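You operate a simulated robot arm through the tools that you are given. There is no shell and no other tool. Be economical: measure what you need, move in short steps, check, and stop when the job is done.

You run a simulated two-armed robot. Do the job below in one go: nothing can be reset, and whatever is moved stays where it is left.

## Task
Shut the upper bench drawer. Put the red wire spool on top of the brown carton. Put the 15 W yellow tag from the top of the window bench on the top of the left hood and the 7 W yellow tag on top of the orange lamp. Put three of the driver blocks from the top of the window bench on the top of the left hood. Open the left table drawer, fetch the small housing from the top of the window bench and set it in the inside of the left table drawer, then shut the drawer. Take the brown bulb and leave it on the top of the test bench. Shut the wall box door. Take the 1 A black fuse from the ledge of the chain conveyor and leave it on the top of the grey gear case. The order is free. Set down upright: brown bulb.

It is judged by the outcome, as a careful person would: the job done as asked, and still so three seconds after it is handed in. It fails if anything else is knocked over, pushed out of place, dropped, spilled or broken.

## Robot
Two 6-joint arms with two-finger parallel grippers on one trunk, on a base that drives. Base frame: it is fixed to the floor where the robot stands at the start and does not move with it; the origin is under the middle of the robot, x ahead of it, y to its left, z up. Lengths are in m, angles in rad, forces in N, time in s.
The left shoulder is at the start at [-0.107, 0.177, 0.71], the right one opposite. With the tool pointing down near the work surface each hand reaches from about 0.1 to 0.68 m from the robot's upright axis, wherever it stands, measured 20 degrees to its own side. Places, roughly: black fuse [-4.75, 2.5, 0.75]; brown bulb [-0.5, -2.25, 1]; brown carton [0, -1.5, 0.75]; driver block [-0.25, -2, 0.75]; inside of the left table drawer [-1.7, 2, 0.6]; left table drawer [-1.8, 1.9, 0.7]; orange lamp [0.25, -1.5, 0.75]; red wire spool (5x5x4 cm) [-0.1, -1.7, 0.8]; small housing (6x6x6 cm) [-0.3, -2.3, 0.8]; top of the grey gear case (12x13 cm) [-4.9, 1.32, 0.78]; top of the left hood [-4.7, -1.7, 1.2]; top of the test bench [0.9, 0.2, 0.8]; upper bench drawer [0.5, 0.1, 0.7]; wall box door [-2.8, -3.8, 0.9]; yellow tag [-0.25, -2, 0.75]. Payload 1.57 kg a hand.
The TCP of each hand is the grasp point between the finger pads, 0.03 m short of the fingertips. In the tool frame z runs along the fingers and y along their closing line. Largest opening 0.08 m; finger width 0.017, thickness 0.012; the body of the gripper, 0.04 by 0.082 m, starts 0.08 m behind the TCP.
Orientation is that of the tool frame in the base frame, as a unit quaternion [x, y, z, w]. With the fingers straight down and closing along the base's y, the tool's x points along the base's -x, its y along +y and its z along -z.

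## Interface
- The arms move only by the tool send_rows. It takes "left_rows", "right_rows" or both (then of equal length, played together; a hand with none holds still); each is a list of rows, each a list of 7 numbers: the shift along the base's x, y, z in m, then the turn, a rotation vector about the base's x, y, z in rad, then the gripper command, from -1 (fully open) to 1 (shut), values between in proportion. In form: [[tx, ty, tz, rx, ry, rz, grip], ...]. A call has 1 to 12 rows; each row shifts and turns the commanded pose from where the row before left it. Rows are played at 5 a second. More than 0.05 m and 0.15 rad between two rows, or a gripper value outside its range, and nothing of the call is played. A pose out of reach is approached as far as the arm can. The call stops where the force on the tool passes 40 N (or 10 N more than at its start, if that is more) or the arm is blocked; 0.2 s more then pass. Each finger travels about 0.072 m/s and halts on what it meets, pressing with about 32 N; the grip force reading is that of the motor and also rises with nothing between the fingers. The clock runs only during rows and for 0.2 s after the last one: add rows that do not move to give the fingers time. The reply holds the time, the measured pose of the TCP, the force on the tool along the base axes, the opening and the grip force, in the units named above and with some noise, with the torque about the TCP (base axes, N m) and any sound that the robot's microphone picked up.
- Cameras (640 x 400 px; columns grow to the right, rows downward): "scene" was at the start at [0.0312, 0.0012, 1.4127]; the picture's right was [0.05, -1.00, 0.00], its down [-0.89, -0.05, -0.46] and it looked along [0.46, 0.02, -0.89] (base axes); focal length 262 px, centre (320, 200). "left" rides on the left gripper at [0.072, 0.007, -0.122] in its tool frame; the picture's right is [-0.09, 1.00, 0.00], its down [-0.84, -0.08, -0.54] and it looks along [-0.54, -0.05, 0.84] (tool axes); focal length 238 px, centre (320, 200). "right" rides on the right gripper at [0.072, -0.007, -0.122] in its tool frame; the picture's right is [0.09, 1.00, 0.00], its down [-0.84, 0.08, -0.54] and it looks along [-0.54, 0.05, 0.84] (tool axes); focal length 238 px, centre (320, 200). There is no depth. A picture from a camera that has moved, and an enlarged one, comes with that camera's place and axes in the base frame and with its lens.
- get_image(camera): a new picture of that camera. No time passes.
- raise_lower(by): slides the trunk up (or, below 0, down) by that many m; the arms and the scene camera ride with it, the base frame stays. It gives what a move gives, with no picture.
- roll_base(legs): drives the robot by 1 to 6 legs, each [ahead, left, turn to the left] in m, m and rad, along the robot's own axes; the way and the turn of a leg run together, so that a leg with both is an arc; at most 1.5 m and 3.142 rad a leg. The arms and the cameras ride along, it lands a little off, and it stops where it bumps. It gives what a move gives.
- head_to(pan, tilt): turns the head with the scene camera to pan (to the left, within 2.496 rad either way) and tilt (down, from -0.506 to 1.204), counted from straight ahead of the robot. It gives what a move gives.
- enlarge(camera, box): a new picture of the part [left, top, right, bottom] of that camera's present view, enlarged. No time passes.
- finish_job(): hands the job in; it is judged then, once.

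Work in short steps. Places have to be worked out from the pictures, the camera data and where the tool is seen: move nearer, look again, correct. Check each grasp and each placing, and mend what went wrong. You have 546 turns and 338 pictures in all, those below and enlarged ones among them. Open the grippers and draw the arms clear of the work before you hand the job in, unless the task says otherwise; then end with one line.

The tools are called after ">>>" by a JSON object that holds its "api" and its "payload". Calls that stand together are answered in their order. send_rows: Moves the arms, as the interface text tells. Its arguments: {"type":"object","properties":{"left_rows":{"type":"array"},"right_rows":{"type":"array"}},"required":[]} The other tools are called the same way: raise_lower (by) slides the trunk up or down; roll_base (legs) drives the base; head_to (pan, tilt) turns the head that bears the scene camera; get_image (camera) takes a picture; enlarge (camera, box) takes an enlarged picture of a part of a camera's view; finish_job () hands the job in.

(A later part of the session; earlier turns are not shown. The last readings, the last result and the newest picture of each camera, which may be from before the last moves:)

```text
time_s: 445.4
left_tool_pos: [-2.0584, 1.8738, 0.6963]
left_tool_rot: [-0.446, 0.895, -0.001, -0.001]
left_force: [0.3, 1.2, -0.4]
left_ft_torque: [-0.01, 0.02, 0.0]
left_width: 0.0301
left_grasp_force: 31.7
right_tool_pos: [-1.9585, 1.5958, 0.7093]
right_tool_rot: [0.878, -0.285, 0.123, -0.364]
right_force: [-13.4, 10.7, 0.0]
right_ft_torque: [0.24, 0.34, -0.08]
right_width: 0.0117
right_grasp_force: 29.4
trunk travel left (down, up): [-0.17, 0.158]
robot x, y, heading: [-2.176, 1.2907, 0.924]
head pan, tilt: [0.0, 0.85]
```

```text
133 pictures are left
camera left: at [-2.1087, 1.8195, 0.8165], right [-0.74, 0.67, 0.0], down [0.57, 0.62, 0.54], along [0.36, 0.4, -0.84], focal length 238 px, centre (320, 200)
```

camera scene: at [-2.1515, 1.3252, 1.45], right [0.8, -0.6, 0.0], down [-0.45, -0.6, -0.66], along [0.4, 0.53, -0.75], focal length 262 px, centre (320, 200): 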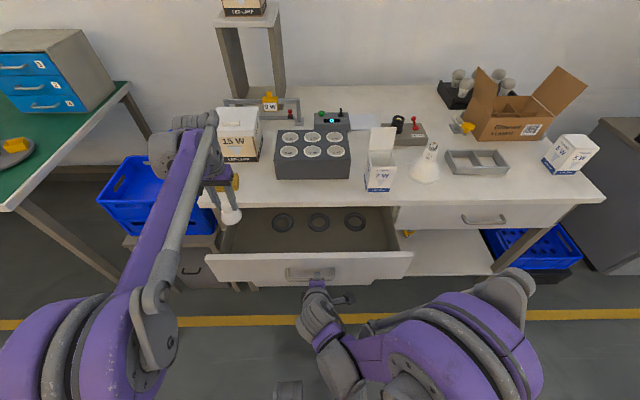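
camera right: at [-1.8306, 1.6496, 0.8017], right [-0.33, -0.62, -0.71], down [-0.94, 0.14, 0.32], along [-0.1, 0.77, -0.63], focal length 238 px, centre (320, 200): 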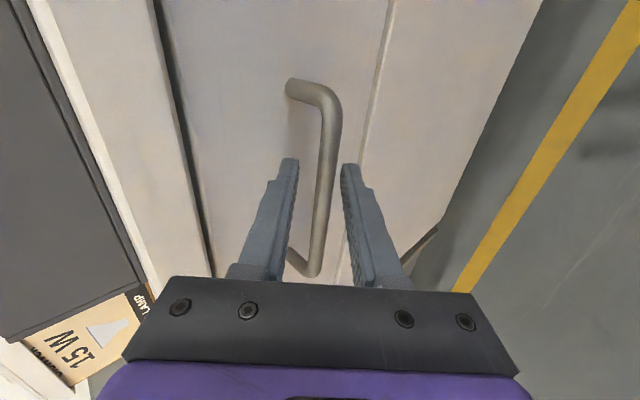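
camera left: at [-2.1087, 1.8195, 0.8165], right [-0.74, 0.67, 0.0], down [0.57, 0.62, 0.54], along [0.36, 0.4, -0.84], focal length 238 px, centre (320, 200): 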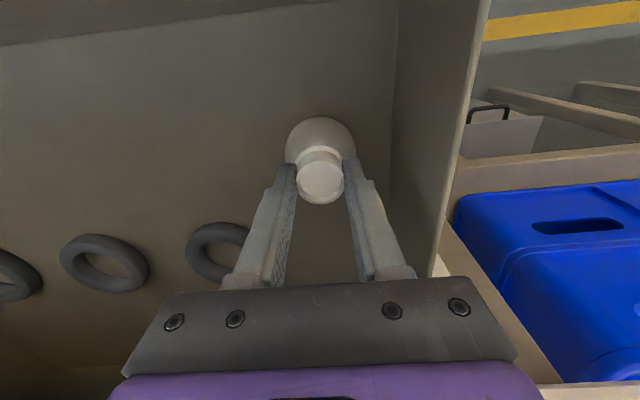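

Close to the floor now. I keep stepping down.

>>> {"api": "send_rows", "payload": {"left_rows": [[0, 0, -0.003, 0, 0, 0, 1], [0, 0, -0.003, 0, 0, 0, 1], [0, 0, -0.003, 0, 0, 0, 1], [0, 0, -0.003, 0, 0, 0, 1], [0, 0, -0.003, 0, 0, 0, 1], [0, 0, -0.003, 0, 0, 0, 1], [0, 0, 0, 0, 0, 0, 1]]}}

```text
time_s: 446.2
left_tool_pos: [-2.0604, 1.8724, 0.6897]
left_tool_rot: [-0.446, 0.895, 0.001, 0.0]
left_force: [0.3, 0.0, 13.5]
left_ft_torque: [0.1, -0.05, 0.01]
left_width: 0.0301
left_grasp_force: 32.3
right_tool_pos: [-1.9575, 1.594, 0.7098]
right_tool_rot: [0.877, -0.286, 0.122, -0.365]
right_force: [-2.3, 1.0, 7.1]
right_ft_torque: [0.08, -0.02, -0.33]
right_width: 0.0118
right_grasp_force: 28.7
trunk travel left (down, up): [-0.17, 0.158]
robot x, y, heading: [-2.176, 1.2906, 0.924]
head pan, tilt: [0.0, 0.85]
stopped in row 3 (left hand): the force on the tool passed its limit at 46 N (the readings are from after the stop); the commanded pose is now the measured one
```

Housing rests on the drawer floor. I open partially and rise.

>>> {"api": "send_rows", "payload": {"left_rows": [[0, 0, 0.001, 0, 0, 0, 0.5], [0, 0, 0, 0, 0, 0, 0], [0, 0, 0, 0, 0, 0, -0.3], [0, 0, 0, 0, 0, 0, -0.3], [0, 0, 0.01, 0, 0, 0, -0.3], [0, 0, 0.03, 0, 0, 0, -0.3], [0, 0, 0.04, 0, 0, 0, -0.3], [0, 0, 0.04, 0, 0, 0, -0.3], [0, 0, 0.04, 0, 0, 0, -0.3], [0, 0, 0.04, 0, 0, 0, -0.3], [0, 0, 0.04, 0, 0, 0, -0.3]]}}

>>> {"api": "get_image", "payload": {"camera": "left"}}

```text
time_s: 448.6
left_tool_pos: [-2.0601, 1.8709, 0.9312]
left_tool_rot: [-0.447, 0.895, 0.0, 0.0]
left_force: [0.2, -1.2, -0.2]
left_ft_torque: [0.0, 0.01, -0.01]
left_width: 0.0518
left_grasp_force: 0.0
right_tool_pos: [-1.9595, 1.5931, 0.7104]
right_tool_rot: [0.878, -0.287, 0.122, -0.364]
right_force: [-2.6, 1.2, 30.1]
right_ft_torque: [0.45, 0.04, -0.03]
right_width: 0.0118
right_grasp_force: 29.3
trunk travel left (down, up): [-0.17, 0.158]
robot x, y, heading: [-2.1778, 1.2918, 0.922]
head pan, tilt: [0.0, 0.85]
```

```text
132 pictures are left
camera left: at [-2.109, 1.8171, 1.0521], right [-0.74, 0.67, 0.0], down [0.57, 0.62, 0.54], along [0.36, 0.4, -0.84], focal length 238 px, centre (320, 200)
```

left: 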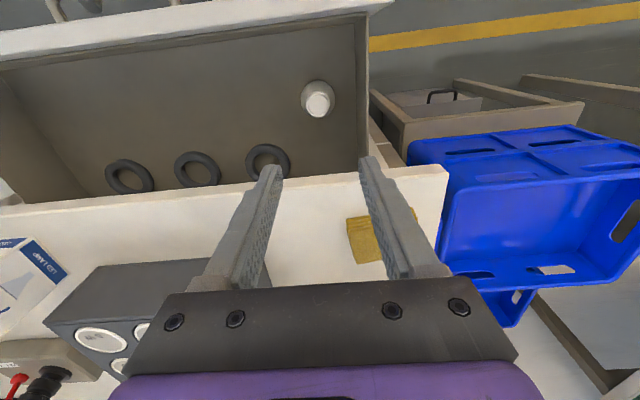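

Housing stands in the drawer. I pull the left hand back, then push the drawer shut slowly with the right hand still on the handle.

>>> {"api": "send_rows", "payload": {"left_rows": [[-0.02, -0.028, 0.02, 0, 0, 0, -0.3], [-0.02, -0.028, 0.02, 0, 0, 0, -0.3], [-0.02, -0.028, 0.02, 0, 0, 0, -0.3], [-0.02, -0.028, 0.02, 0, 0, 0, -0.3], [-0.02, -0.028, 0.0, 0, 0, 0, -0.3]]}}

>>> {"api": "send_rows", "payload": {"right_rows": [[0.0047, 0.0065, 0, 0, 0, 0, 1], [0.0094, 0.0129, 0, 0, 0, 0, 1], [0.0094, 0.0129, 0, 0, 0, 0, 1], [0.0094, 0.0129, 0, 0, 0, 0, 1], [0.0094, 0.0129, 0, 0, 0, 0, 1], [0.0094, 0.0129, 0, 0, 0, 0, 1], [0.0094, 0.0129, 0, 0, 0, 0, 1], [0.0094, 0.0129, 0, 0, 0, 0, 1], [0.0094, 0.0129, 0, 0, 0, 0, 1], [0.0094, 0.0129, 0, 0, 0, 0, 1], [0, 0, 0, 0, 0, 0, 1]]}}

>>> {"api": "get_image", "payload": {"camera": "scene"}}

```text
time_s: 449.8
left_tool_pos: [-2.1608, 1.7315, 1.0111]
left_tool_rot: [-0.447, 0.895, 0.0, -0.001]
left_force: [0.4, -0.2, 0.8]
left_ft_torque: [0.0, 0.01, 0.01]
left_width: 0.0522
left_grasp_force: 0.1
right_tool_pos: [-1.9586, 1.5948, 0.7096]
right_tool_rot: [0.878, -0.286, 0.122, -0.363]
right_force: [-2.7, 1.6, 20.1]
right_ft_torque: [0.37, 0.16, -0.09]
right_width: 0.0117
right_grasp_force: 29.5
trunk travel left (down, up): [-0.17, 0.158]
robot x, y, heading: [-2.1794, 1.2908, 0.925]
head pan, tilt: [0.0, 0.85]
```

```text
time_s: 452.2
left_tool_pos: [-2.1594, 1.7324, 1.0093]
left_tool_rot: [-0.446, 0.895, 0.0, 0.001]
left_force: [-0.7, -0.1, 0.0]
left_ft_torque: [0.03, -0.02, 0.01]
left_width: 0.052
left_grasp_force: 0.1
right_tool_pos: [-1.8678, 1.7165, 0.7108]
right_tool_rot: [0.878, -0.286, 0.123, -0.364]
right_force: [-6.8, 5.0, 5.9]
right_ft_torque: [0.21, 0.22, -0.05]
right_width: 0.0119
right_grasp_force: 29.1
trunk travel left (down, up): [-0.17, 0.158]
robot x, y, heading: [-2.1762, 1.2905, 0.924]
head pan, tilt: [0.0, 0.85]
```

```text
131 pictures are left
camera scene: at [-2.1513, 1.3233, 1.4501], right [0.8, -0.6, 0.0], down [-0.45, -0.6, -0.66], along [0.4, 0.53, -0.75], focal length 262 px, centre (320, 200)
```

scene: 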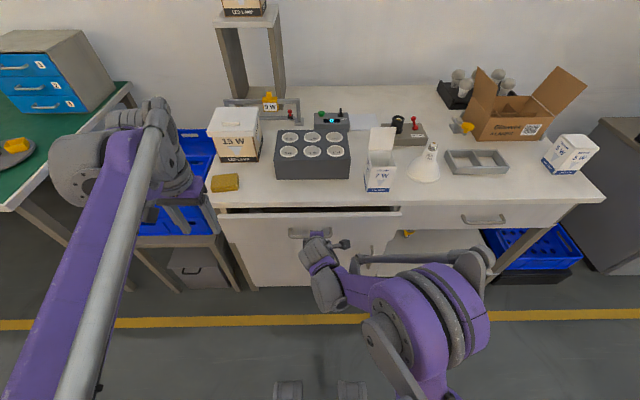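

About 5 cm left. I push the rest until it stops.

>>> {"api": "send_rows", "payload": {"right_rows": [[0.0082, 0.0113, 0, 0, 0, 0, 1], [0.0082, 0.0113, 0, 0, 0, 0, 1], [0.0059, 0.0081, 0, 0, 0, 0, 1], [0.0047, 0.0065, 0, 0, 0, 0, 1], [0.0047, 0.0065, 0, 0, 0, 0, 1], [0.0047, 0.0065, 0, 0, 0, 0, 1], [0, 0, 0, 0, 0, 0, 1]]}}

>>> {"api": "enlarge", "payload": {"camera": "scene", "box": [200, 180, 424, 295]}}

```text
time_s: 453.5
left_tool_pos: [-2.1593, 1.7296, 1.0109]
left_tool_rot: [-0.446, 0.895, 0.002, 0.0]
left_force: [-0.6, 0.5, -0.4]
left_ft_torque: [-0.02, 0.0, 0.01]
left_width: 0.0522
left_grasp_force: 0.1
right_tool_pos: [-1.8399, 1.7549, 0.7106]
right_tool_rot: [0.879, -0.288, 0.122, -0.36]
right_force: [-9.4, -13.2, 14.1]
right_ft_torque: [-0.03, 0.05, -0.22]
right_width: 0.0119
right_grasp_force: 29.4
trunk travel left (down, up): [-0.17, 0.158]
robot x, y, heading: [-2.1767, 1.2887, 0.927]
head pan, tilt: [0.0, 0.85]
stopped in row 6 (right hand): the force on the tool passed its limit at 48 N (the readings are from after the stop); the commanded pose is now the measured one
```

```text
2.86 times, centred on (312, 238) of scene
camera zoom: at [-2.1518, 1.3205, 1.4503], right [0.8, -0.6, 0.0], down [-0.45, -0.6, -0.66], along [0.4, 0.53, -0.75], focal length 749 px, centre (343, 93)
```

zoom: 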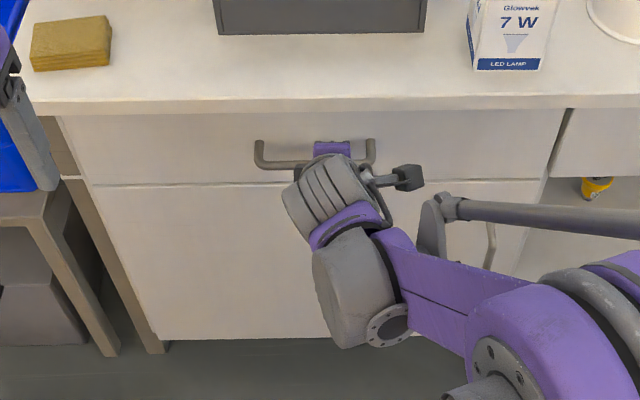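

Drawer is back at its shut position. I open the fingers slightly and withdraw along the tool axis.

>>> {"api": "send_rows", "payload": {"right_rows": [[0, 0, 0, 0, 0, 0, 0.3], [0, 0, 0, 0, 0, 0, 0.3], [0, 0, 0, 0, 0, 0, 0.3], [-0.0043, -0.0057, 0.007, 0, 0, 0, 0.3], [-0.0085, -0.0114, 0.0141, 0, 0, 0, 0.3], [-0.0085, -0.0114, 0.0141, 0, 0, 0, 0.3], [-0.0085, -0.0114, 0.0141, 0, 0, 0, 0.3], [-0.0085, -0.0114, 0.0141, 0, 0, 0, 0.3], [-0.018, -0.024, 0.02, 0, 0, 0, 0.3], [-0.018, -0.024, 0.02, 0, 0, 0, 0.3]]}}

>>> {"api": "send_rows", "payload": {"right_rows": [[0, 0, 0.04, -0.1067, 0.08, 0, -1], [0, 0, 0.04, -0.1067, 0.08, 0, -1], [0, 0, 0.04, -0.1067, 0.08, 0, -1], [0, 0, 0.03, -0.1067, 0.08, 0, -1], [0, 0, 0.03, -0.1067, 0.08, 0, -1], [0, 0, 0, -0.1067, 0.08, 0, -1], [0, 0, 0, 0, 0, -0.146, -1], [0, 0, 0, 0, 0, -0.146, -1], [0, 0, 0, 0, 0, -0.146, -1], [0, 0, 0, 0, 0, -0.146, -1], [0, 0, 0, 0, 0, -0.146, -1]]}}

>>> {"api": "send_rows", "payload": {"right_rows": [[0, 0, 0, 0, 0, -0.14, -1], [0, 0, 0, 0, 0, -0.14, -1], [0, 0, 0, 0, 0, -0.14, -1], [0, 0, 0, 0, 0, -0.14, -1], [0, 0, 0, 0, 0, -0.14, -1], [0, 0, 0, 0, 0, -0.14, -1]]}}

>>> {"api": "get_image", "payload": {"camera": "scene"}}

```text
time_s: 455.7
left_tool_pos: [-2.159, 1.7312, 1.0106]
left_tool_rot: [-0.446, 0.895, 0.001, -0.001]
left_force: [-0.3, 0.6, 0.7]
left_ft_torque: [0.0, 0.0, 0.02]
left_width: 0.0517
left_grasp_force: 0.0
right_tool_pos: [-1.9132, 1.6573, 0.8119]
right_tool_rot: [0.879, -0.288, 0.122, -0.36]
right_force: [-0.3, -0.2, 0.0]
right_ft_torque: [-0.02, 0.01, -0.02]
right_width: 0.0282
right_grasp_force: 0.0
trunk travel left (down, up): [-0.17, 0.158]
robot x, y, heading: [-2.1778, 1.29, 0.925]
head pan, tilt: [0.0, 0.85]
```

```text
time_s: 458.1
left_tool_pos: [-2.159, 1.7318, 1.0108]
left_tool_rot: [-0.446, 0.895, 0.0, 0.0]
left_force: [0.1, 0.3, 0.5]
left_ft_torque: [-0.01, 0.02, -0.03]
left_width: 0.052
left_grasp_force: 0.0
right_tool_pos: [-1.9131, 1.6582, 0.9907]
right_tool_rot: [0.775, -0.632, -0.008, 0.01]
right_force: [-0.6, -0.5, -0.5]
right_ft_torque: [-0.03, 0.04, 0.02]
right_width: 0.0797
right_grasp_force: 0.0
trunk travel left (down, up): [-0.17, 0.158]
robot x, y, heading: [-2.176, 1.2908, 0.923]
head pan, tilt: [0.0, 0.85]
```

```text
time_s: 459.5
left_tool_pos: [-2.1592, 1.7319, 1.01]
left_tool_rot: [-0.446, 0.895, 0.0, -0.001]
left_force: [0.1, -0.6, -0.3]
left_ft_torque: [0.0, -0.02, 0.02]
left_width: 0.0521
left_grasp_force: 0.1
right_tool_pos: [-1.9135, 1.6591, 0.9906]
right_tool_rot: [-0.451, 0.892, 0.01, -0.005]
right_force: [-0.2, 0.3, 0.8]
right_ft_torque: [0.03, 0.02, 0.0]
right_width: 0.0802
right_grasp_force: 0.1
trunk travel left (down, up): [-0.17, 0.158]
robot x, y, heading: [-2.1793, 1.2891, 0.923]
head pan, tilt: [0.0, 0.85]
```

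```text
129 pictures are left
camera scene: at [-2.1505, 1.3226, 1.45], right [0.8, -0.6, 0.0], down [-0.45, -0.6, -0.66], along [0.4, 0.53, -0.75], focal length 262 px, centre (320, 200)
```

scene: 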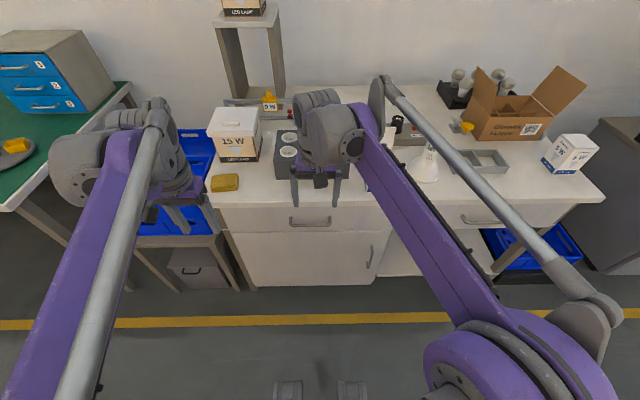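

Drawer is shut. Now the fuse: I back off, turn along the aisle, and look ahead.

>>> {"api": "roll_base", "payload": {"legs": [[-0.15, 0, 0], [0, 0, 1.57]]}}

>>> {"api": "send_rows", "payload": {"left_rows": [[0.0, 0, 0.03, 0, 0, 0, -1], [0.0, 0, 0.03, 0, 0, 0, -1], [0, 0, 0.03, 0, 0, 0, -1], [0, 0, 0.03, 0, 0, 0, -1]], "right_rows": [[0.02, -0.016, 0.03, 0, 0, 0, -1], [0.02, -0.016, 0.03, 0, 0, 0, -1], [0.02, -0.016, 0.03, 0, 0, 0, -1], [0.02, -0.016, 0.03, 0, 0, 0, -1]]}}

>>> {"api": "head_to", "payload": {"pan": 0.1, "tilt": 0.35}}

>>> {"api": "get_image", "payload": {"camera": "scene"}}

```text
time_s: 464.8
left_tool_pos: [-2.7094, 1.1813, 1.0089]
left_tool_rot: [0.951, -0.31, 0.001, 0.002]
left_force: [-1.0, 0.0, 0.9]
left_ft_torque: [0.0, -0.01, 0.03]
left_width: 0.0519
left_grasp_force: 0.0
right_tool_pos: [-2.6397, 1.4271, 0.9926]
right_tool_rot: [0.953, -0.304, -0.003, 0.011]
right_force: [-0.8, -0.3, 0.1]
right_ft_torque: [-0.03, 0.02, 0.0]
right_width: 0.0799
right_grasp_force: 0.0
trunk travel left (down, up): [-0.17, 0.158]
robot x, y, heading: [-2.2706, 1.1715, 2.511]
head pan, tilt: [0.0, 0.85]
```

```text
time_s: 465.8
left_tool_pos: [-2.7069, 1.1824, 1.1307]
left_tool_rot: [0.951, -0.31, -0.001, 0.0]
left_force: [0.4, -0.4, 0.6]
left_ft_torque: [0.01, -0.03, 0.03]
left_width: 0.08
left_grasp_force: 0.2
right_tool_pos: [-2.5597, 1.3618, 1.1119]
right_tool_rot: [0.953, -0.304, -0.004, 0.011]
right_force: [0.0, 0.6, 0.2]
right_ft_torque: [0.0, -0.02, 0.0]
right_width: 0.0797
right_grasp_force: 0.1
trunk travel left (down, up): [-0.17, 0.158]
robot x, y, heading: [-2.2643, 1.1678, 2.511]
head pan, tilt: [0.0, 0.85]
```

```text
time_s: 466.7
left_tool_pos: [-2.7085, 1.1813, 1.13]
left_tool_rot: [0.951, -0.309, 0.0, 0.002]
left_force: [-1.1, -0.6, -0.9]
left_ft_torque: [-0.02, 0.01, -0.03]
left_width: 0.0795
left_grasp_force: 0.2
right_tool_pos: [-2.5598, 1.3629, 1.1098]
right_tool_rot: [0.952, -0.305, -0.003, 0.011]
right_force: [0.2, 0.5, 0.0]
right_ft_torque: [0.02, -0.01, -0.04]
right_width: 0.08
right_grasp_force: 0.0
trunk travel left (down, up): [-0.17, 0.158]
robot x, y, heading: [-2.2672, 1.1679, 2.506]
head pan, tilt: [0.099, 0.351]
```

```text
128 pictures are left
camera scene: at [-2.3188, 1.1937, 1.4936], right [0.51, 0.86, 0.0], down [0.3, -0.17, -0.94], along [-0.81, 0.48, -0.34], focal length 262 px, centre (320, 200)
```

scene: 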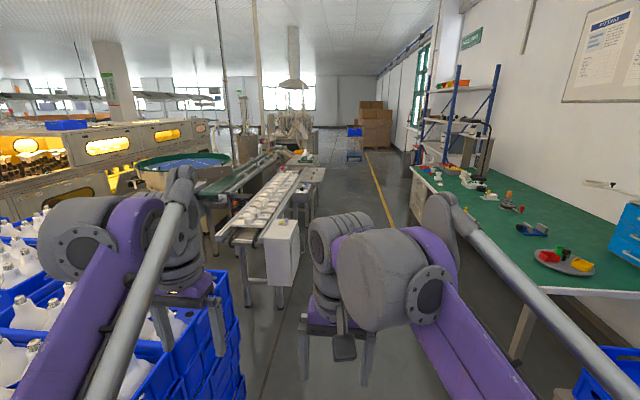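

I zoom toward the conveyor's far end where the fuse should be.

>>> {"api": "enlarge", "payload": {"camera": "scene", "box": [200, 130, 360, 250]}}

```text
3.33 times, centred on (280, 190) of scene
camera zoom: at [-2.3188, 1.1937, 1.4936], right [0.51, 0.86, 0.0], down [0.3, -0.17, -0.94], along [-0.81, 0.48, -0.34], focal length 874 px, centre (453, 233)
```

zoom: 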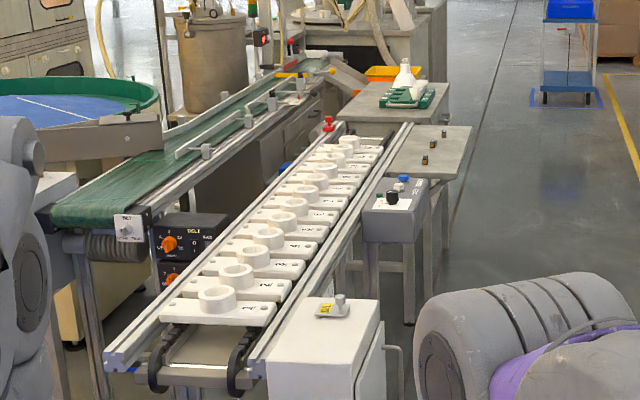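

The ledge is the small side shelf with three little dark fuses, on the aisle side. I drive up the aisle toward it.

>>> {"api": "roll_base", "payload": {"legs": [[0, 0, -0.098], [1.0, 0, 0], [0.9, 0, 0]]}}

>>> {"api": "head_to", "payload": {"pan": 0.4, "tilt": 0.5}}

>>> {"api": "get_image", "payload": {"camera": "scene"}}

```text
time_s: 476.7
left_tool_pos: [-4.1288, 2.4848, 1.13]
left_tool_rot: [0.936, -0.352, 0.001, 0.002]
left_force: [0.2, 0.1, -0.2]
left_ft_torque: [0.02, 0.0, 0.02]
left_width: 0.0801
left_grasp_force: 0.0
right_tool_pos: [-3.9653, 2.6551, 1.1103]
right_tool_rot: [0.938, -0.347, -0.004, 0.011]
right_force: [0.9, 0.6, 0.7]
right_ft_torque: [0.0, 0.04, -0.02]
right_width: 0.08
right_grasp_force: 0.2
trunk travel left (down, up): [-0.17, 0.158]
robot x, y, heading: [-3.6946, 2.4349, 2.417]
head pan, tilt: [0.099, 0.351]
```

```text
time_s: 477.5
left_tool_pos: [-4.1292, 2.4865, 1.1292]
left_tool_rot: [0.936, -0.353, 0.0, 0.001]
left_force: [0.3, 0.6, 0.8]
left_ft_torque: [0.01, 0.01, 0.02]
left_width: 0.08
left_grasp_force: 0.1
right_tool_pos: [-3.9646, 2.6551, 1.1107]
right_tool_rot: [0.938, -0.347, -0.004, 0.011]
right_force: [-0.6, 0.3, -0.1]
right_ft_torque: [0.0, 0.02, 0.01]
right_width: 0.0801
right_grasp_force: 0.0
trunk travel left (down, up): [-0.17, 0.158]
robot x, y, heading: [-3.6906, 2.433, 2.419]
head pan, tilt: [0.4, 0.499]
```

```text
126 pictures are left
camera scene: at [-3.75, 2.439, 1.48], right [0.32, 0.95, 0.0], down [0.45, -0.15, -0.88], along [-0.83, 0.28, -0.48], focal length 262 px, centre (320, 200)
```

scene: 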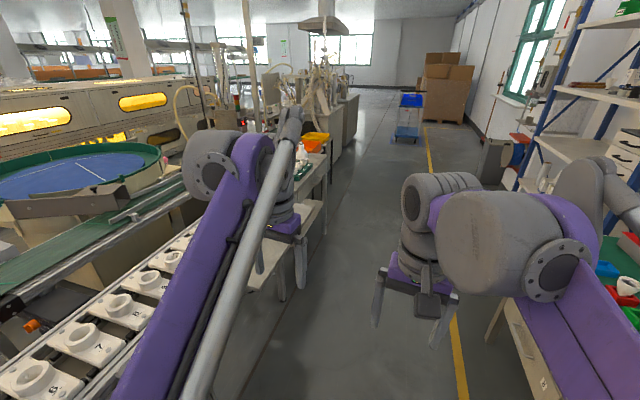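

I go on 0.95 m and turn left to face the ledge.

>>> {"api": "roll_base", "payload": {"legs": [[0.94, 0.06, 0], [0, 0, 1.517]]}}

>>> {"api": "head_to", "payload": {"pan": 0.0, "tilt": 0.85}}

>>> {"api": "get_image", "payload": {"camera": "scene"}}

```text
time_s: 486.1
left_tool_pos: [-4.5212, 2.5815, 1.1296]
left_tool_rot: [0.927, 0.374, 0.001, 0.001]
left_force: [-0.1, 0.6, -0.5]
left_ft_torque: [0.03, 0.01, -0.01]
left_width: 0.08
left_grasp_force: 0.1
right_tool_pos: [-4.6748, 2.7577, 1.1115]
right_tool_rot: [0.925, 0.38, 0.004, 0.011]
right_force: [0.4, -0.3, -0.5]
right_ft_torque: [0.0, -0.01, 0.01]
right_width: 0.0799
right_grasp_force: 0.1
trunk travel left (down, up): [-0.17, 0.158]
robot x, y, heading: [-4.4349, 3.0094, -2.375]
head pan, tilt: [0.4, 0.499]
```

```text
time_s: 487.0
left_tool_pos: [-4.5207, 2.5809, 1.1309]
left_tool_rot: [0.927, 0.375, 0.001, 0.001]
left_force: [0.0, -0.1, -0.1]
left_ft_torque: [0.01, 0.02, 0.01]
left_width: 0.0802
left_grasp_force: 0.0
right_tool_pos: [-4.6751, 2.7583, 1.111]
right_tool_rot: [0.925, 0.38, 0.005, 0.01]
right_force: [-0.2, -0.5, 0.0]
right_ft_torque: [0.0, 0.01, 0.0]
right_width: 0.0799
right_grasp_force: 0.1
trunk travel left (down, up): [-0.17, 0.158]
robot x, y, heading: [-4.4342, 3.013, -2.369]
head pan, tilt: [0.0, 0.85]
```

```text
125 pictures are left
camera scene: at [-4.4643, 2.9807, 1.4501], right [-0.69, 0.72, 0.0], down [0.54, 0.52, -0.66], along [-0.48, -0.46, -0.75], focal length 262 px, centre (320, 200)
```

scene: 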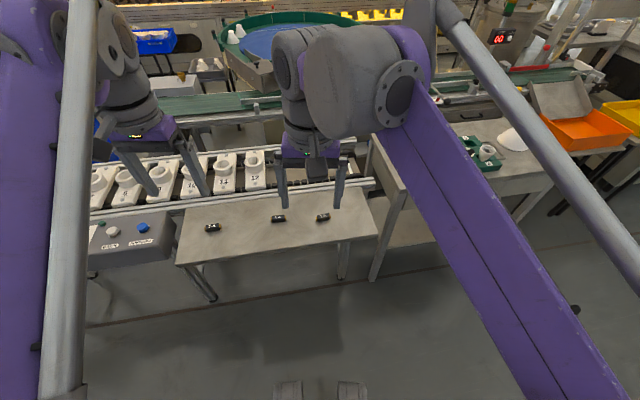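

The ledge with three black fuses is right ahead. I zoom to read the labels.

>>> {"api": "enlarge", "payload": {"camera": "scene", "box": [190, 195, 350, 245]}}

>>> {"api": "enlarge", "payload": {"camera": "scene", "box": [198, 215, 238, 240]}}

>>> {"api": "enlarge", "payload": {"camera": "scene", "box": [264, 205, 344, 235]}}

```text
4.00 times, centred on (270, 220) of scene
camera zoom: at [-4.4643, 2.9807, 1.4501], right [-0.69, 0.72, 0.0], down [0.54, 0.52, -0.66], along [-0.48, -0.46, -0.75], focal length 1049 px, centre (520, 120)
```

zoom: 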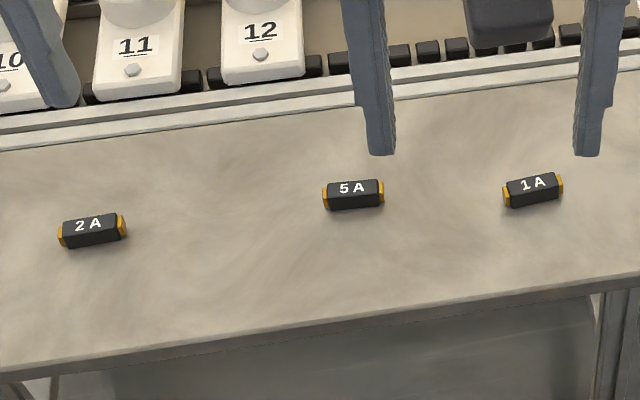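

```text
16.00 times, centred on (218, 228) of scene
camera zoom: at [-4.4643, 2.9807, 1.4501], right [-0.69, 0.72, 0.0], down [0.54, 0.52, -0.66], along [-0.48, -0.46, -0.75], focal length 4196 px, centre (1952, -240)
```

zoom: 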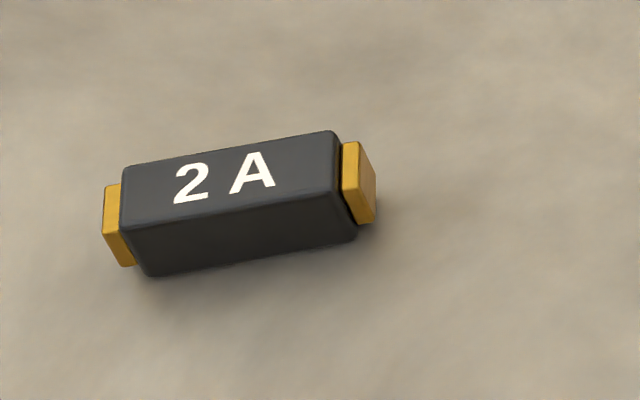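

```text
8.00 times, centred on (304, 220) of scene
camera zoom: at [-4.4643, 2.9807, 1.4501], right [-0.69, 0.72, 0.0], down [0.54, 0.52, -0.66], along [-0.48, -0.46, -0.75], focal length 2098 px, centre (448, 40)
```

zoom: 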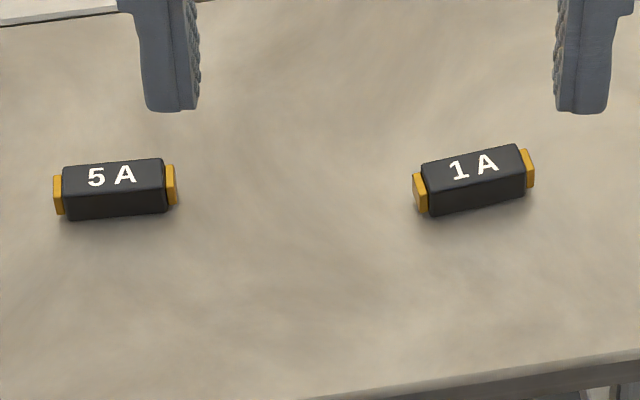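

The 1 A fuse is the rightmost. I take the right hand's view to fix its position.

>>> {"api": "send_rows", "payload": {"right_rows": [[-0.02, -0.02, -0.02, 0, 0, 0.145, -1], [-0.02, -0.02, -0.02, 0, 0, 0.145, -1], [-0.03, -0.03, -0.02, 0, 0, 0, -1], [-0.03, -0.03, -0.02, 0, 0, 0, -1], [0, 0, 0, 0, 0, 0, -1]]}}

>>> {"api": "get_image", "payload": {"camera": "right"}}

>>> {"api": "enlarge", "payload": {"camera": "scene", "box": [240, 165, 400, 265]}}

```text
time_s: 488.2
left_tool_pos: [-4.5214, 2.5806, 1.1314]
left_tool_rot: [0.927, 0.374, 0.001, 0.001]
left_force: [0.5, -0.1, -0.1]
left_ft_torque: [-0.03, 0.02, 0.01]
left_width: 0.0799
left_grasp_force: 0.0
right_tool_pos: [-4.7769, 2.6585, 1.0315]
right_tool_rot: [0.86, 0.51, 0.005, 0.009]
right_force: [-0.3, 1.1, -0.2]
right_ft_torque: [-0.02, 0.0, 0.04]
right_width: 0.0799
right_grasp_force: 0.0
trunk travel left (down, up): [-0.17, 0.158]
robot x, y, heading: [-4.4355, 3.0125, -2.369]
head pan, tilt: [0.0, 0.85]
```

```text
121 pictures are left
camera right: at [-4.7495, 2.7265, 1.1524], right [0.92, -0.4, 0.02], down [-0.34, -0.77, 0.54], along [-0.2, -0.51, -0.84], focal length 238 px, centre (320, 200)
```

right: 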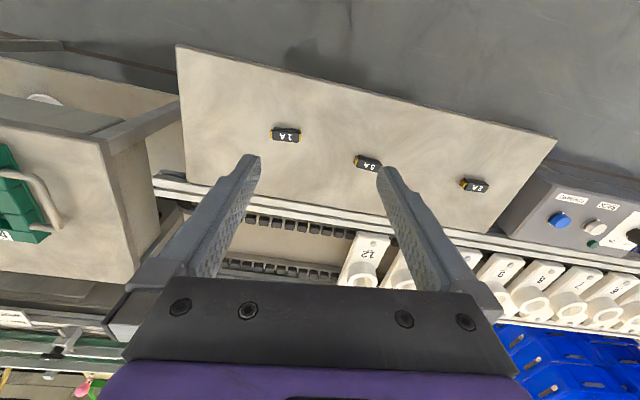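

```text
4.00 times, centred on (320, 215) of scene
camera zoom: at [-4.4637, 2.9815, 1.4501], right [-0.69, 0.72, 0.0], down [0.54, 0.52, -0.66], along [-0.48, -0.46, -0.75], focal length 1049 px, centre (320, 140)
```

zoom: 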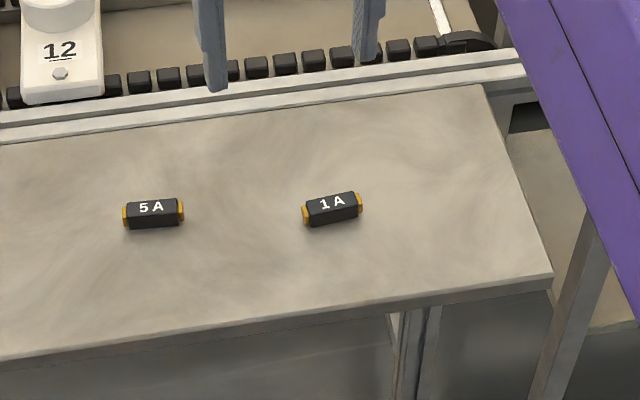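

Fuse ≈ (-4.838,2.637), z≈0.79, and its axis is now in line with the fingers. I move above it and lower to 0.88.

>>> {"api": "send_rows", "payload": {"right_rows": [[-0.0305, -0.011, -0.03, 0, 0, 0, -1], [-0.0305, -0.011, -0.03, 0, 0, 0, -1], [0, 0, -0.04, 0, 0, 0, -1], [0, 0, -0.04, 0, 0, 0, -1], [0, 0, -0.01, 0, 0, 0, -1], [0, 0, 0, 0, 0, 0, -1]]}}

>>> {"api": "get_image", "payload": {"camera": "right"}}

>>> {"api": "enlarge", "payload": {"camera": "scene", "box": [240, 165, 400, 265]}}

```text
time_s: 489.6
left_tool_pos: [-4.52, 2.58, 1.1305]
left_tool_rot: [0.927, 0.375, 0.001, 0.0]
left_force: [0.1, -0.4, 0.2]
left_ft_torque: [0.03, 0.02, 0.02]
left_width: 0.0803
left_grasp_force: 0.0
right_tool_pos: [-4.8358, 2.637, 0.88]
right_tool_rot: [0.86, 0.511, 0.005, 0.01]
right_force: [-0.3, 0.5, 0.1]
right_ft_torque: [-0.01, 0.0, -0.01]
right_width: 0.0802
right_grasp_force: 0.0
trunk travel left (down, up): [-0.17, 0.158]
robot x, y, heading: [-4.4354, 3.0081, -2.377]
head pan, tilt: [0.0, 0.85]
```

```text
119 pictures are left
camera right: at [-4.809, 2.7033, 1.0016], right [0.92, -0.4, 0.02], down [-0.34, -0.77, 0.54], along [-0.2, -0.51, -0.84], focal length 238 px, centre (320, 200)
```

right: 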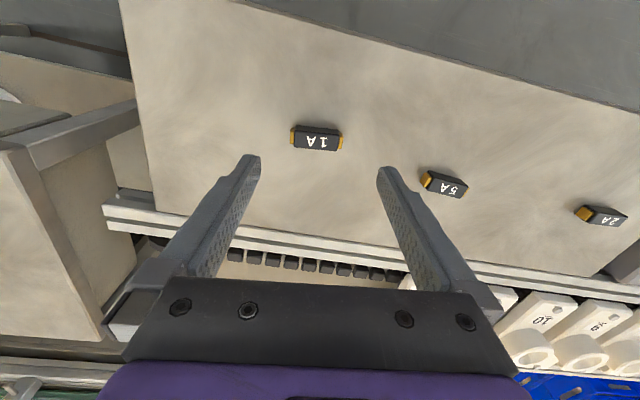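

```text
4.00 times, centred on (320, 215) of scene
camera zoom: at [-4.4644, 2.9807, 1.45], right [-0.69, 0.72, 0.0], down [0.54, 0.52, -0.66], along [-0.47, -0.46, -0.75], focal length 1049 px, centre (320, 140)
```

zoom: 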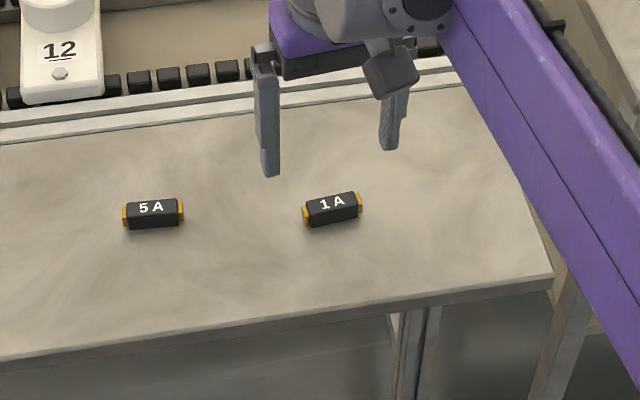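

Fuse is centred and parallel to the finger line. I descend to TCP 0.815.

>>> {"api": "send_rows", "payload": {"right_rows": [[0, 0.001, -0.03, 0, 0, 0, -0.8], [0, 0, -0.025, 0, 0, 0, -0.8], [0, 0, -0.01, 0, 0, 0, -0.8], [0, 0, 0, 0, 0, 0, -0.8]]}}

>>> {"api": "get_image", "payload": {"camera": "right"}}

```text
time_s: 490.6
left_tool_pos: [-4.5208, 2.5801, 1.1305]
left_tool_rot: [0.927, 0.374, 0.001, 0.0]
left_force: [0.8, 0.3, -0.4]
left_ft_torque: [0.01, 0.04, -0.03]
left_width: 0.08
left_grasp_force: 0.2
right_tool_pos: [-4.8372, 2.6374, 0.8143]
right_tool_rot: [0.86, 0.511, 0.006, 0.01]
right_force: [-0.6, 0.7, 0.2]
right_ft_torque: [-0.02, 0.0, 0.01]
right_width: 0.0722
right_grasp_force: 0.1
trunk travel left (down, up): [-0.17, 0.158]
robot x, y, heading: [-4.4353, 3.0114, -2.378]
head pan, tilt: [0.0, 0.85]
```

```text
117 pictures are left
camera right: at [-4.8104, 2.7051, 0.9365], right [0.92, -0.4, 0.02], down [-0.34, -0.77, 0.54], along [-0.2, -0.51, -0.84], focal length 238 px, centre (320, 200)
```

right: 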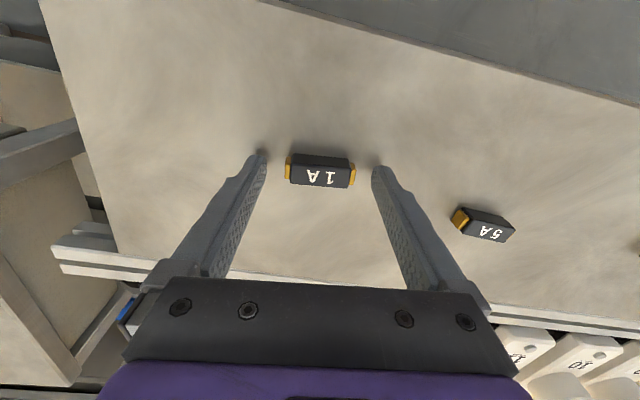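

Good. I lower 3 mm, close on its ends and lift slowly.

>>> {"api": "send_rows", "payload": {"right_rows": [[-0.001, -0.002, -0.003, 0, 0, 0, -0.8], [0, 0, 0, 0, 0, 0, 1], [0, 0, 0, 0, 0, 0, 1], [0, 0, 0, 0, 0, 0, 1], [0, 0, 0, 0, 0, 0, 1], [0, 0, 0.005, 0, 0, 0, 1], [0, 0, 0.01, 0, 0, 0, 1], [0, 0, 0.02, 0, 0, 0, 1], [0, 0, 0.02, 0, 0, 0, 1]]}}

>>> {"api": "get_image", "payload": {"camera": "right"}}

```text
time_s: 492.6
left_tool_pos: [-4.5212, 2.5801, 1.1309]
left_tool_rot: [0.927, 0.375, 0.0, 0.001]
left_force: [0.6, 1.0, 0.2]
left_ft_torque: [0.0, 0.02, -0.02]
left_width: 0.0797
left_grasp_force: 0.2
right_tool_pos: [-4.8383, 2.6361, 0.868]
right_tool_rot: [0.86, 0.51, 0.005, 0.01]
right_force: [0.3, 0.1, -0.1]
right_ft_torque: [0.02, 0.01, 0.03]
right_width: 0.0462
right_grasp_force: 31.5
trunk travel left (down, up): [-0.17, 0.158]
robot x, y, heading: [-4.4355, 3.0153, -2.374]
head pan, tilt: [0.0, 0.85]
```

```text
116 pictures are left
camera right: at [-4.8109, 2.7028, 0.9896], right [0.92, -0.4, 0.02], down [-0.34, -0.77, 0.54], along [-0.2, -0.51, -0.84], focal length 238 px, centre (320, 200)
```

right: 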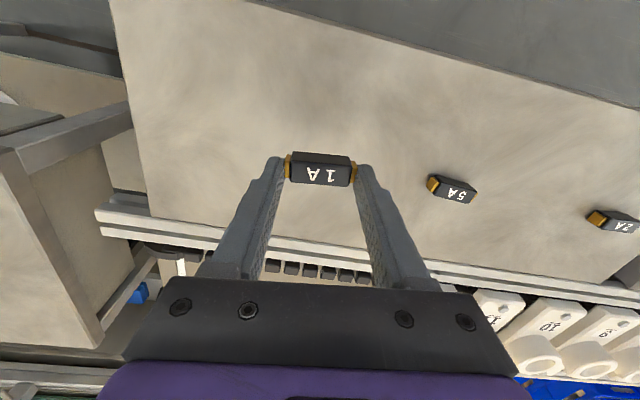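

Held. I raise the fuse and drive back down the aisle, since the gear case looks reachable only from the hood side.

>>> {"api": "send_rows", "payload": {"right_rows": [[0, 0, 0.04, 0, 0, 0, 1], [0, 0, 0.04, 0, 0, 0, 1], [0, 0, 0.04, 0, 0, 0, 1], [0, 0, 0.04, 0, 0, 0, 1], [0, 0, 0.04, 0, 0, 0, 1], [0.03, 0.03, 0.02, 0, 0, -0.145, 1], [0.03, 0.03, 0, 0, 0, -0.145, 1], [0.03, 0.03, 0, 0, 0, 0, 1]]}}

>>> {"api": "head_to", "payload": {"pan": 0.75, "tilt": 0.45}}

>>> {"api": "get_image", "payload": {"camera": "scene"}}

```text
time_s: 494.4
left_tool_pos: [-4.5194, 2.5818, 1.1307]
left_tool_rot: [0.927, 0.375, 0.0, 0.0]
left_force: [-0.6, -0.4, -0.3]
left_ft_torque: [-0.01, 0.0, 0.0]
left_width: 0.0801
left_grasp_force: 0.0
right_tool_pos: [-4.7342, 2.7478, 1.0666]
right_tool_rot: [0.925, 0.38, 0.003, 0.01]
right_force: [-0.2, 0.7, 0.3]
right_ft_torque: [0.01, 0.02, -0.01]
right_width: 0.0461
right_grasp_force: 32.4
right hand out of reach, approached as far as the arm can: row 4, 5
trunk travel left (down, up): [-0.17, 0.158]
robot x, y, heading: [-4.432, 3.0156, -2.372]
head pan, tilt: [0.0, 0.85]
```

```text
time_s: 495.5
left_tool_pos: [-4.5204, 2.5803, 1.13]
left_tool_rot: [0.927, 0.375, 0.002, 0.0]
left_force: [-0.8, 0.2, 0.7]
left_ft_torque: [0.0, -0.05, -0.01]
left_width: 0.0796
left_grasp_force: 0.1
right_tool_pos: [-4.7355, 2.7457, 1.0682]
right_tool_rot: [0.925, 0.381, 0.004, 0.011]
right_force: [-0.6, 0.4, 1.0]
right_ft_torque: [0.03, 0.04, -0.01]
right_width: 0.0459
right_grasp_force: 31.9
trunk travel left (down, up): [-0.17, 0.158]
robot x, y, heading: [-4.4312, 3.0144, -2.367]
head pan, tilt: [0.75, 0.45]
```

```text
115 pictures are left
camera scene: at [-4.413, 2.9432, 1.4844], right [-1.0, 0.05, 0.0], down [0.02, 0.43, -0.9], along [-0.05, -0.9, -0.44], focal length 262 px, centre (320, 200)
```

scene: 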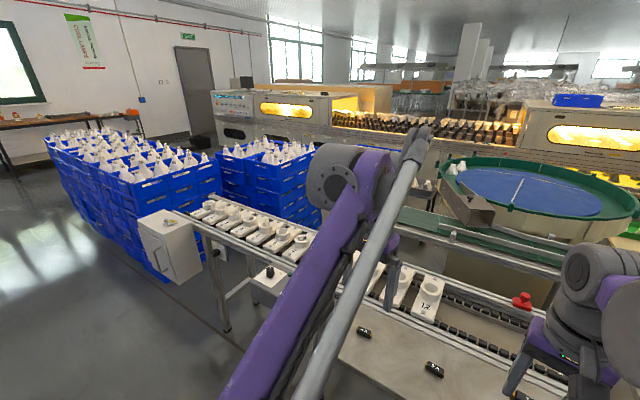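

I turn and drive back down the aisle.

>>> {"api": "roll_base", "payload": {"legs": [[0, 0, 1.662], [1.45, 0, 0], [1.4, 0, 0]]}}

>>> {"api": "head_to", "payload": {"pan": -0.4, "tilt": 0.5}}

>>> {"api": "get_image", "payload": {"camera": "scene"}}

```text
time_s: 513.2
left_tool_pos: [-1.9466, 0.9693, 1.1304]
left_tool_rot: [0.37, 0.929, 0.001, 0.0]
left_force: [0.1, 0.2, -0.6]
left_ft_torque: [0.0, -0.02, 0.0]
left_width: 0.0799
left_grasp_force: 0.1
right_tool_pos: [-2.1028, 0.747, 1.0671]
right_tool_rot: [0.364, 0.931, 0.011, 0.003]
right_force: [-0.5, 0.2, 0.2]
right_ft_torque: [0.01, 0.03, -0.03]
right_width: 0.046
right_grasp_force: 32.5
trunk travel left (down, up): [-0.17, 0.158]
robot x, y, heading: [-2.3841, 1.0393, -0.755]
head pan, tilt: [0.75, 0.45]
```

```text
time_s: 514.6
left_tool_pos: [-1.948, 0.9684, 1.1309]
left_tool_rot: [0.37, 0.929, 0.001, 0.0]
left_force: [0.7, -0.4, -0.3]
left_ft_torque: [-0.02, 0.04, -0.02]
left_width: 0.08
left_grasp_force: 0.0
right_tool_pos: [-2.1036, 0.7473, 1.0662]
right_tool_rot: [0.364, 0.931, 0.011, 0.004]
right_force: [0.0, -0.4, -0.5]
right_ft_torque: [0.02, 0.01, 0.02]
right_width: 0.0459
right_grasp_force: 31.8
trunk travel left (down, up): [-0.17, 0.158]
robot x, y, heading: [-2.383, 1.0321, -0.759]
head pan, tilt: [-0.4, 0.499]
```

```text
114 pictures are left
camera scene: at [-2.3712, 0.9746, 1.48], right [-0.92, -0.4, 0.0], down [-0.19, 0.44, -0.88], along [0.35, -0.8, -0.48], focal length 262 px, centre (320, 200)
```

scene: 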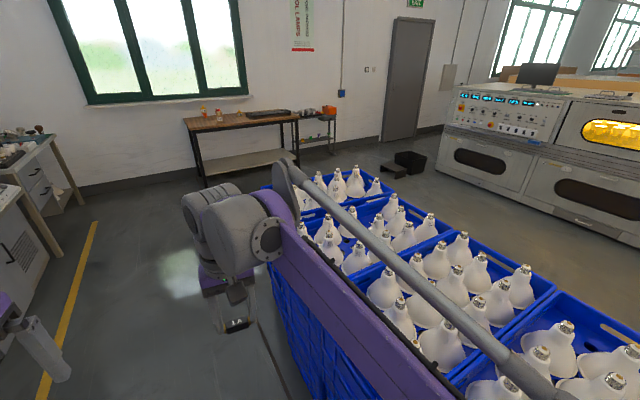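

I am close to the crates; I shift left first, then pass along and around the crate corner.

>>> {"api": "roll_base", "payload": {"legs": [[0, 0.25, 0], [0, 0, 0.07], [1.35, 0, 0], [0, 0, -0.95], [1.25, 0, 0]]}}

>>> {"api": "head_to", "payload": {"pan": -1.2, "tilt": 0.4}}

>>> {"api": "get_image", "payload": {"camera": "scene"}}

```text
time_s: 532.5
left_tool_pos: [-0.9488, -1.2439, 1.1295]
left_tool_rot: [0.716, 0.698, 0.001, 0.0]
left_force: [-0.5, 0.8, -0.3]
left_ft_torque: [-0.02, 0.04, 0.02]
left_width: 0.0801
left_grasp_force: 0.0
right_tool_pos: [-1.2181, -1.2745, 1.0669]
right_tool_rot: [0.712, 0.702, 0.008, 0.009]
right_force: [0.2, 0.0, -0.2]
right_ft_torque: [0.01, -0.02, -0.05]
right_width: 0.0463
right_grasp_force: 32.3
trunk travel left (down, up): [-0.17, 0.158]
robot x, y, heading: [-1.1896, -0.8741, -1.594]
head pan, tilt: [-0.4, 0.499]
```

```text
time_s: 533.7
left_tool_pos: [-0.949, -1.2426, 1.1297]
left_tool_rot: [0.716, 0.698, 0.001, 0.0]
left_force: [0.1, 0.2, 0.2]
left_ft_torque: [0.0, 0.02, -0.04]
left_width: 0.08
left_grasp_force: 0.2
right_tool_pos: [-1.2193, -1.2742, 1.0677]
right_tool_rot: [0.711, 0.703, 0.008, 0.008]
right_force: [0.9, -0.9, 0.0]
right_ft_torque: [-0.04, 0.01, 0.0]
right_width: 0.0462
right_grasp_force: 32.1
trunk travel left (down, up): [-0.17, 0.158]
robot x, y, heading: [-1.1904, -0.8753, -1.597]
head pan, tilt: [-1.201, 0.4]
```

```text
113 pictures are left
camera scene: at [-1.276, -0.8721, 1.4891], right [-0.34, 0.94, 0.0], down [0.37, 0.13, -0.92], along [-0.87, -0.31, -0.39], focal length 262 px, centre (320, 200)
```

scene: 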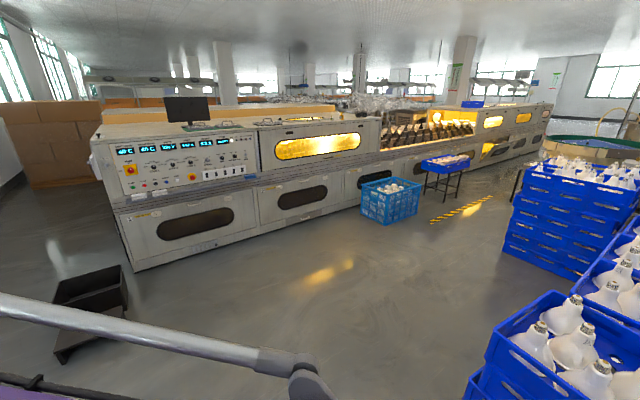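

I follow a path midway: west past the machine, then through the gap between the basket and the crate stack.

>>> {"api": "roll_base", "payload": {"legs": [[0, 0, -1.488], [1.2, 0, 0], [1.0, 0, 0], [0, 0, -0.711]]}}

>>> {"api": "head_to", "payload": {"pan": 0, "tilt": 0.45}}

>>> {"api": "get_image", "payload": {"camera": "scene"}}

```text
time_s: 550.1
left_tool_pos: [-3.8463, -1.0739, 1.1293]
left_tool_rot: [0.955, -0.296, 0.001, 0.001]
left_force: [-0.2, 1.0, 0.3]
left_ft_torque: [0.01, 0.01, 0.03]
left_width: 0.0801
left_grasp_force: 0.1
right_tool_pos: [-3.7257, -0.8311, 1.0661]
right_tool_rot: [0.957, -0.29, -0.003, 0.011]
right_force: [-0.1, 0.6, 0.0]
right_ft_torque: [0.02, -0.01, 0.0]
right_width: 0.0459
right_grasp_force: 31.5
trunk travel left (down, up): [-0.17, 0.158]
robot x, y, heading: [-3.4053, -1.0764, 2.538]
head pan, tilt: [-1.201, 0.4]
```

```text
time_s: 551.5
left_tool_pos: [-3.8467, -1.0734, 1.1294]
left_tool_rot: [0.955, -0.297, 0.0, 0.001]
left_force: [0.7, -0.3, 0.2]
left_ft_torque: [0.01, -0.03, 0.0]
left_width: 0.08
left_grasp_force: 0.1
right_tool_pos: [-3.7251, -0.8298, 1.0677]
right_tool_rot: [0.957, -0.29, -0.004, 0.011]
right_force: [1.1, -0.8, -0.3]
right_ft_torque: [0.02, 0.05, -0.04]
right_width: 0.0461
right_grasp_force: 32.2
trunk travel left (down, up): [-0.17, 0.158]
robot x, y, heading: [-3.404, -1.0735, 2.541]
head pan, tilt: [0.0, 0.45]
```

```text
112 pictures are left
camera scene: at [-3.4516, -1.0424, 1.4845], right [0.57, 0.82, 0.0], down [0.36, -0.25, -0.9], along [-0.74, 0.51, -0.44], focal length 262 px, centre (320, 200)
```

scene: 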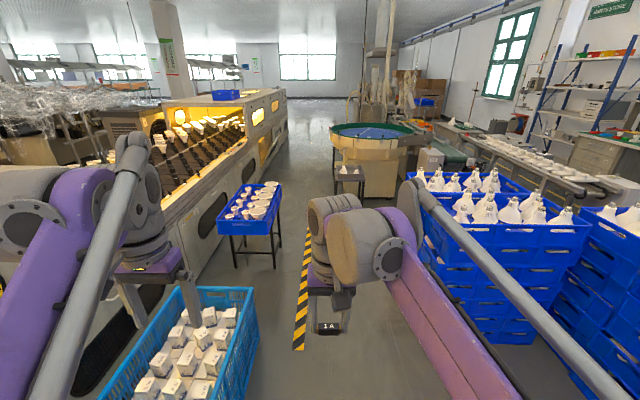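

The gear case is the grey box beyond the crate stack, beside the belt end. I continue through the gap.

>>> {"api": "roll_base", "payload": {"legs": [[0, 0, -0.114], [1.2, 0, 0]]}}

>>> {"api": "head_to", "payload": {"pan": -0.5, "tilt": 0.5}}

>>> {"api": "get_image", "payload": {"camera": "scene"}}

```text
time_s: 558.2
left_tool_pos: [-4.7382, -0.205, 1.1293]
left_tool_rot: [0.931, -0.364, 0.0, 0.001]
left_force: [-0.6, -0.8, 0.4]
left_ft_torque: [-0.05, -0.04, -0.02]
left_width: 0.0797
left_grasp_force: 0.1
right_tool_pos: [-4.5847, 0.018, 1.0673]
right_tool_rot: [0.933, -0.359, -0.004, 0.01]
right_force: [-0.1, -0.7, -0.2]
right_ft_torque: [0.0, 0.01, -0.02]
right_width: 0.0461
right_grasp_force: 32.1
trunk travel left (down, up): [-0.17, 0.158]
robot x, y, heading: [-4.3022, -0.2677, 2.392]
head pan, tilt: [0.0, 0.45]
```

```text
time_s: 559.1
left_tool_pos: [-4.7375, -0.2055, 1.1294]
left_tool_rot: [0.931, -0.364, 0.0, 0.0]
left_force: [0.0, -1.0, -0.6]
left_ft_torque: [0.0, -0.01, 0.0]
left_width: 0.0799
left_grasp_force: 0.1
right_tool_pos: [-4.5839, 0.0176, 1.0671]
right_tool_rot: [0.933, -0.359, -0.003, 0.01]
right_force: [0.1, -0.3, -0.5]
right_ft_torque: [0.02, -0.02, 0.02]
right_width: 0.0461
right_grasp_force: 31.5
trunk travel left (down, up): [-0.17, 0.158]
robot x, y, heading: [-4.3006, -0.2688, 2.393]
head pan, tilt: [-0.499, 0.499]
```

```text
111 pictures are left
camera scene: at [-4.3041, -0.2077, 1.48], right [0.95, 0.32, 0.0], down [0.15, -0.45, -0.88], along [-0.28, 0.83, -0.48], focal length 262 px, centre (320, 200)
```

scene: 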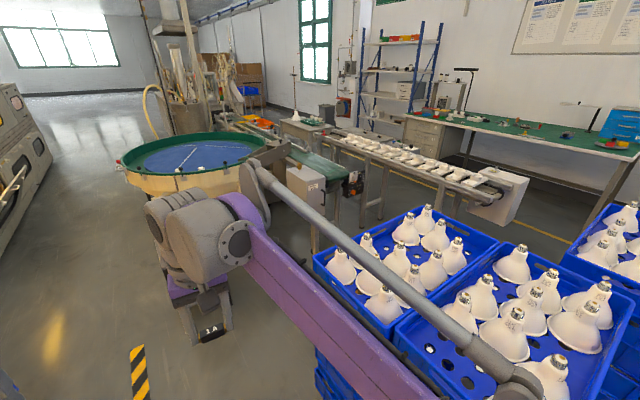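

The gear case's top is visible beside the round table. I raise the trunk for clearance over the crates, then drive round the crate corner to stand south of it.

>>> {"api": "raise_lower", "payload": {"by": 0.15}}

>>> {"api": "roll_base", "payload": {"legs": [[0, 0, 0.161], [0.75, 0, 0], [0, 0, -1.054]]}}

>>> {"api": "head_to", "payload": {"pan": 0, "tilt": 0.65}}

>>> {"api": "get_image", "payload": {"camera": "scene"}}

```text
time_s: 560.9
left_tool_pos: [-4.7383, -0.206, 1.2793]
left_tool_rot: [0.931, -0.365, 0.0, 0.002]
left_force: [-0.4, 0.4, 0.6]
left_ft_torque: [-0.02, 0.05, 0.02]
left_width: 0.0799
left_grasp_force: 0.0
right_tool_pos: [-4.584, 0.0157, 1.2166]
right_tool_rot: [0.933, -0.359, -0.004, 0.01]
right_force: [-0.2, -0.2, -0.3]
right_ft_torque: [0.04, 0.03, 0.02]
right_width: 0.0463
right_grasp_force: 31.9
trunk travel left (down, up): [-0.32, 0.008]
robot x, y, heading: [-4.3004, -0.2664, 2.392]
head pan, tilt: [-0.499, 0.499]
```

```text
time_s: 568.1
left_tool_pos: [-5.1453, 0.5184, 1.2802]
left_tool_rot: [-0.688, 0.726, 0.0, 0.0]
left_force: [-0.4, 0.2, -0.1]
left_ft_torque: [0.0, -0.01, -0.02]
left_width: 0.08
left_grasp_force: 0.1
right_tool_pos: [-4.8752, 0.5406, 1.2165]
right_tool_rot: [-0.692, 0.722, 0.008, -0.008]
right_force: [0.6, -0.4, -0.3]
right_ft_torque: [-0.03, 0.02, -0.01]
right_width: 0.0462
right_grasp_force: 32.1
trunk travel left (down, up): [-0.32, 0.008]
robot x, y, heading: [-4.9148, 0.1439, 1.522]
head pan, tilt: [-0.499, 0.499]
```

```text
time_s: 569.1
left_tool_pos: [-5.1444, 0.5188, 1.2806]
left_tool_rot: [-0.688, 0.726, 0.0, 0.0]
left_force: [0.1, 1.2, -0.6]
left_ft_torque: [-0.01, 0.01, -0.02]
left_width: 0.0798
left_grasp_force: 0.0
right_tool_pos: [-4.8757, 0.5417, 1.2178]
right_tool_rot: [-0.692, 0.722, 0.008, -0.008]
right_force: [0.0, -0.2, 0.5]
right_ft_torque: [-0.03, 0.01, 0.02]
right_width: 0.0461
right_grasp_force: 31.6
trunk travel left (down, up): [-0.32, 0.008]
robot x, y, heading: [-4.9144, 0.1426, 1.515]
head pan, tilt: [0.0, 0.649]
```

```text
110 pictures are left
camera scene: at [-4.9113, 0.184, 1.6204], right [1.0, -0.06, 0.0], down [-0.03, -0.6, -0.8], along [0.04, 0.8, -0.6], focal length 262 px, centre (320, 200)
```

scene: 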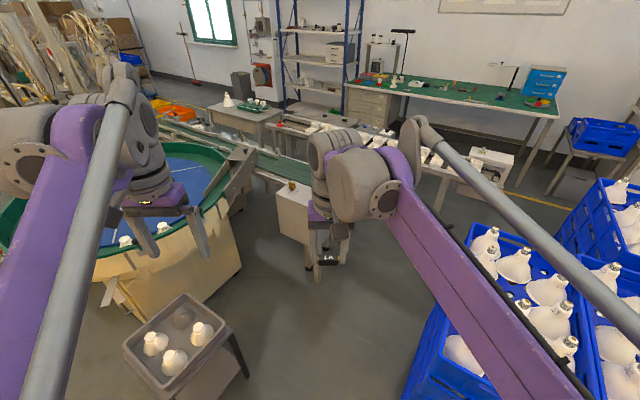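

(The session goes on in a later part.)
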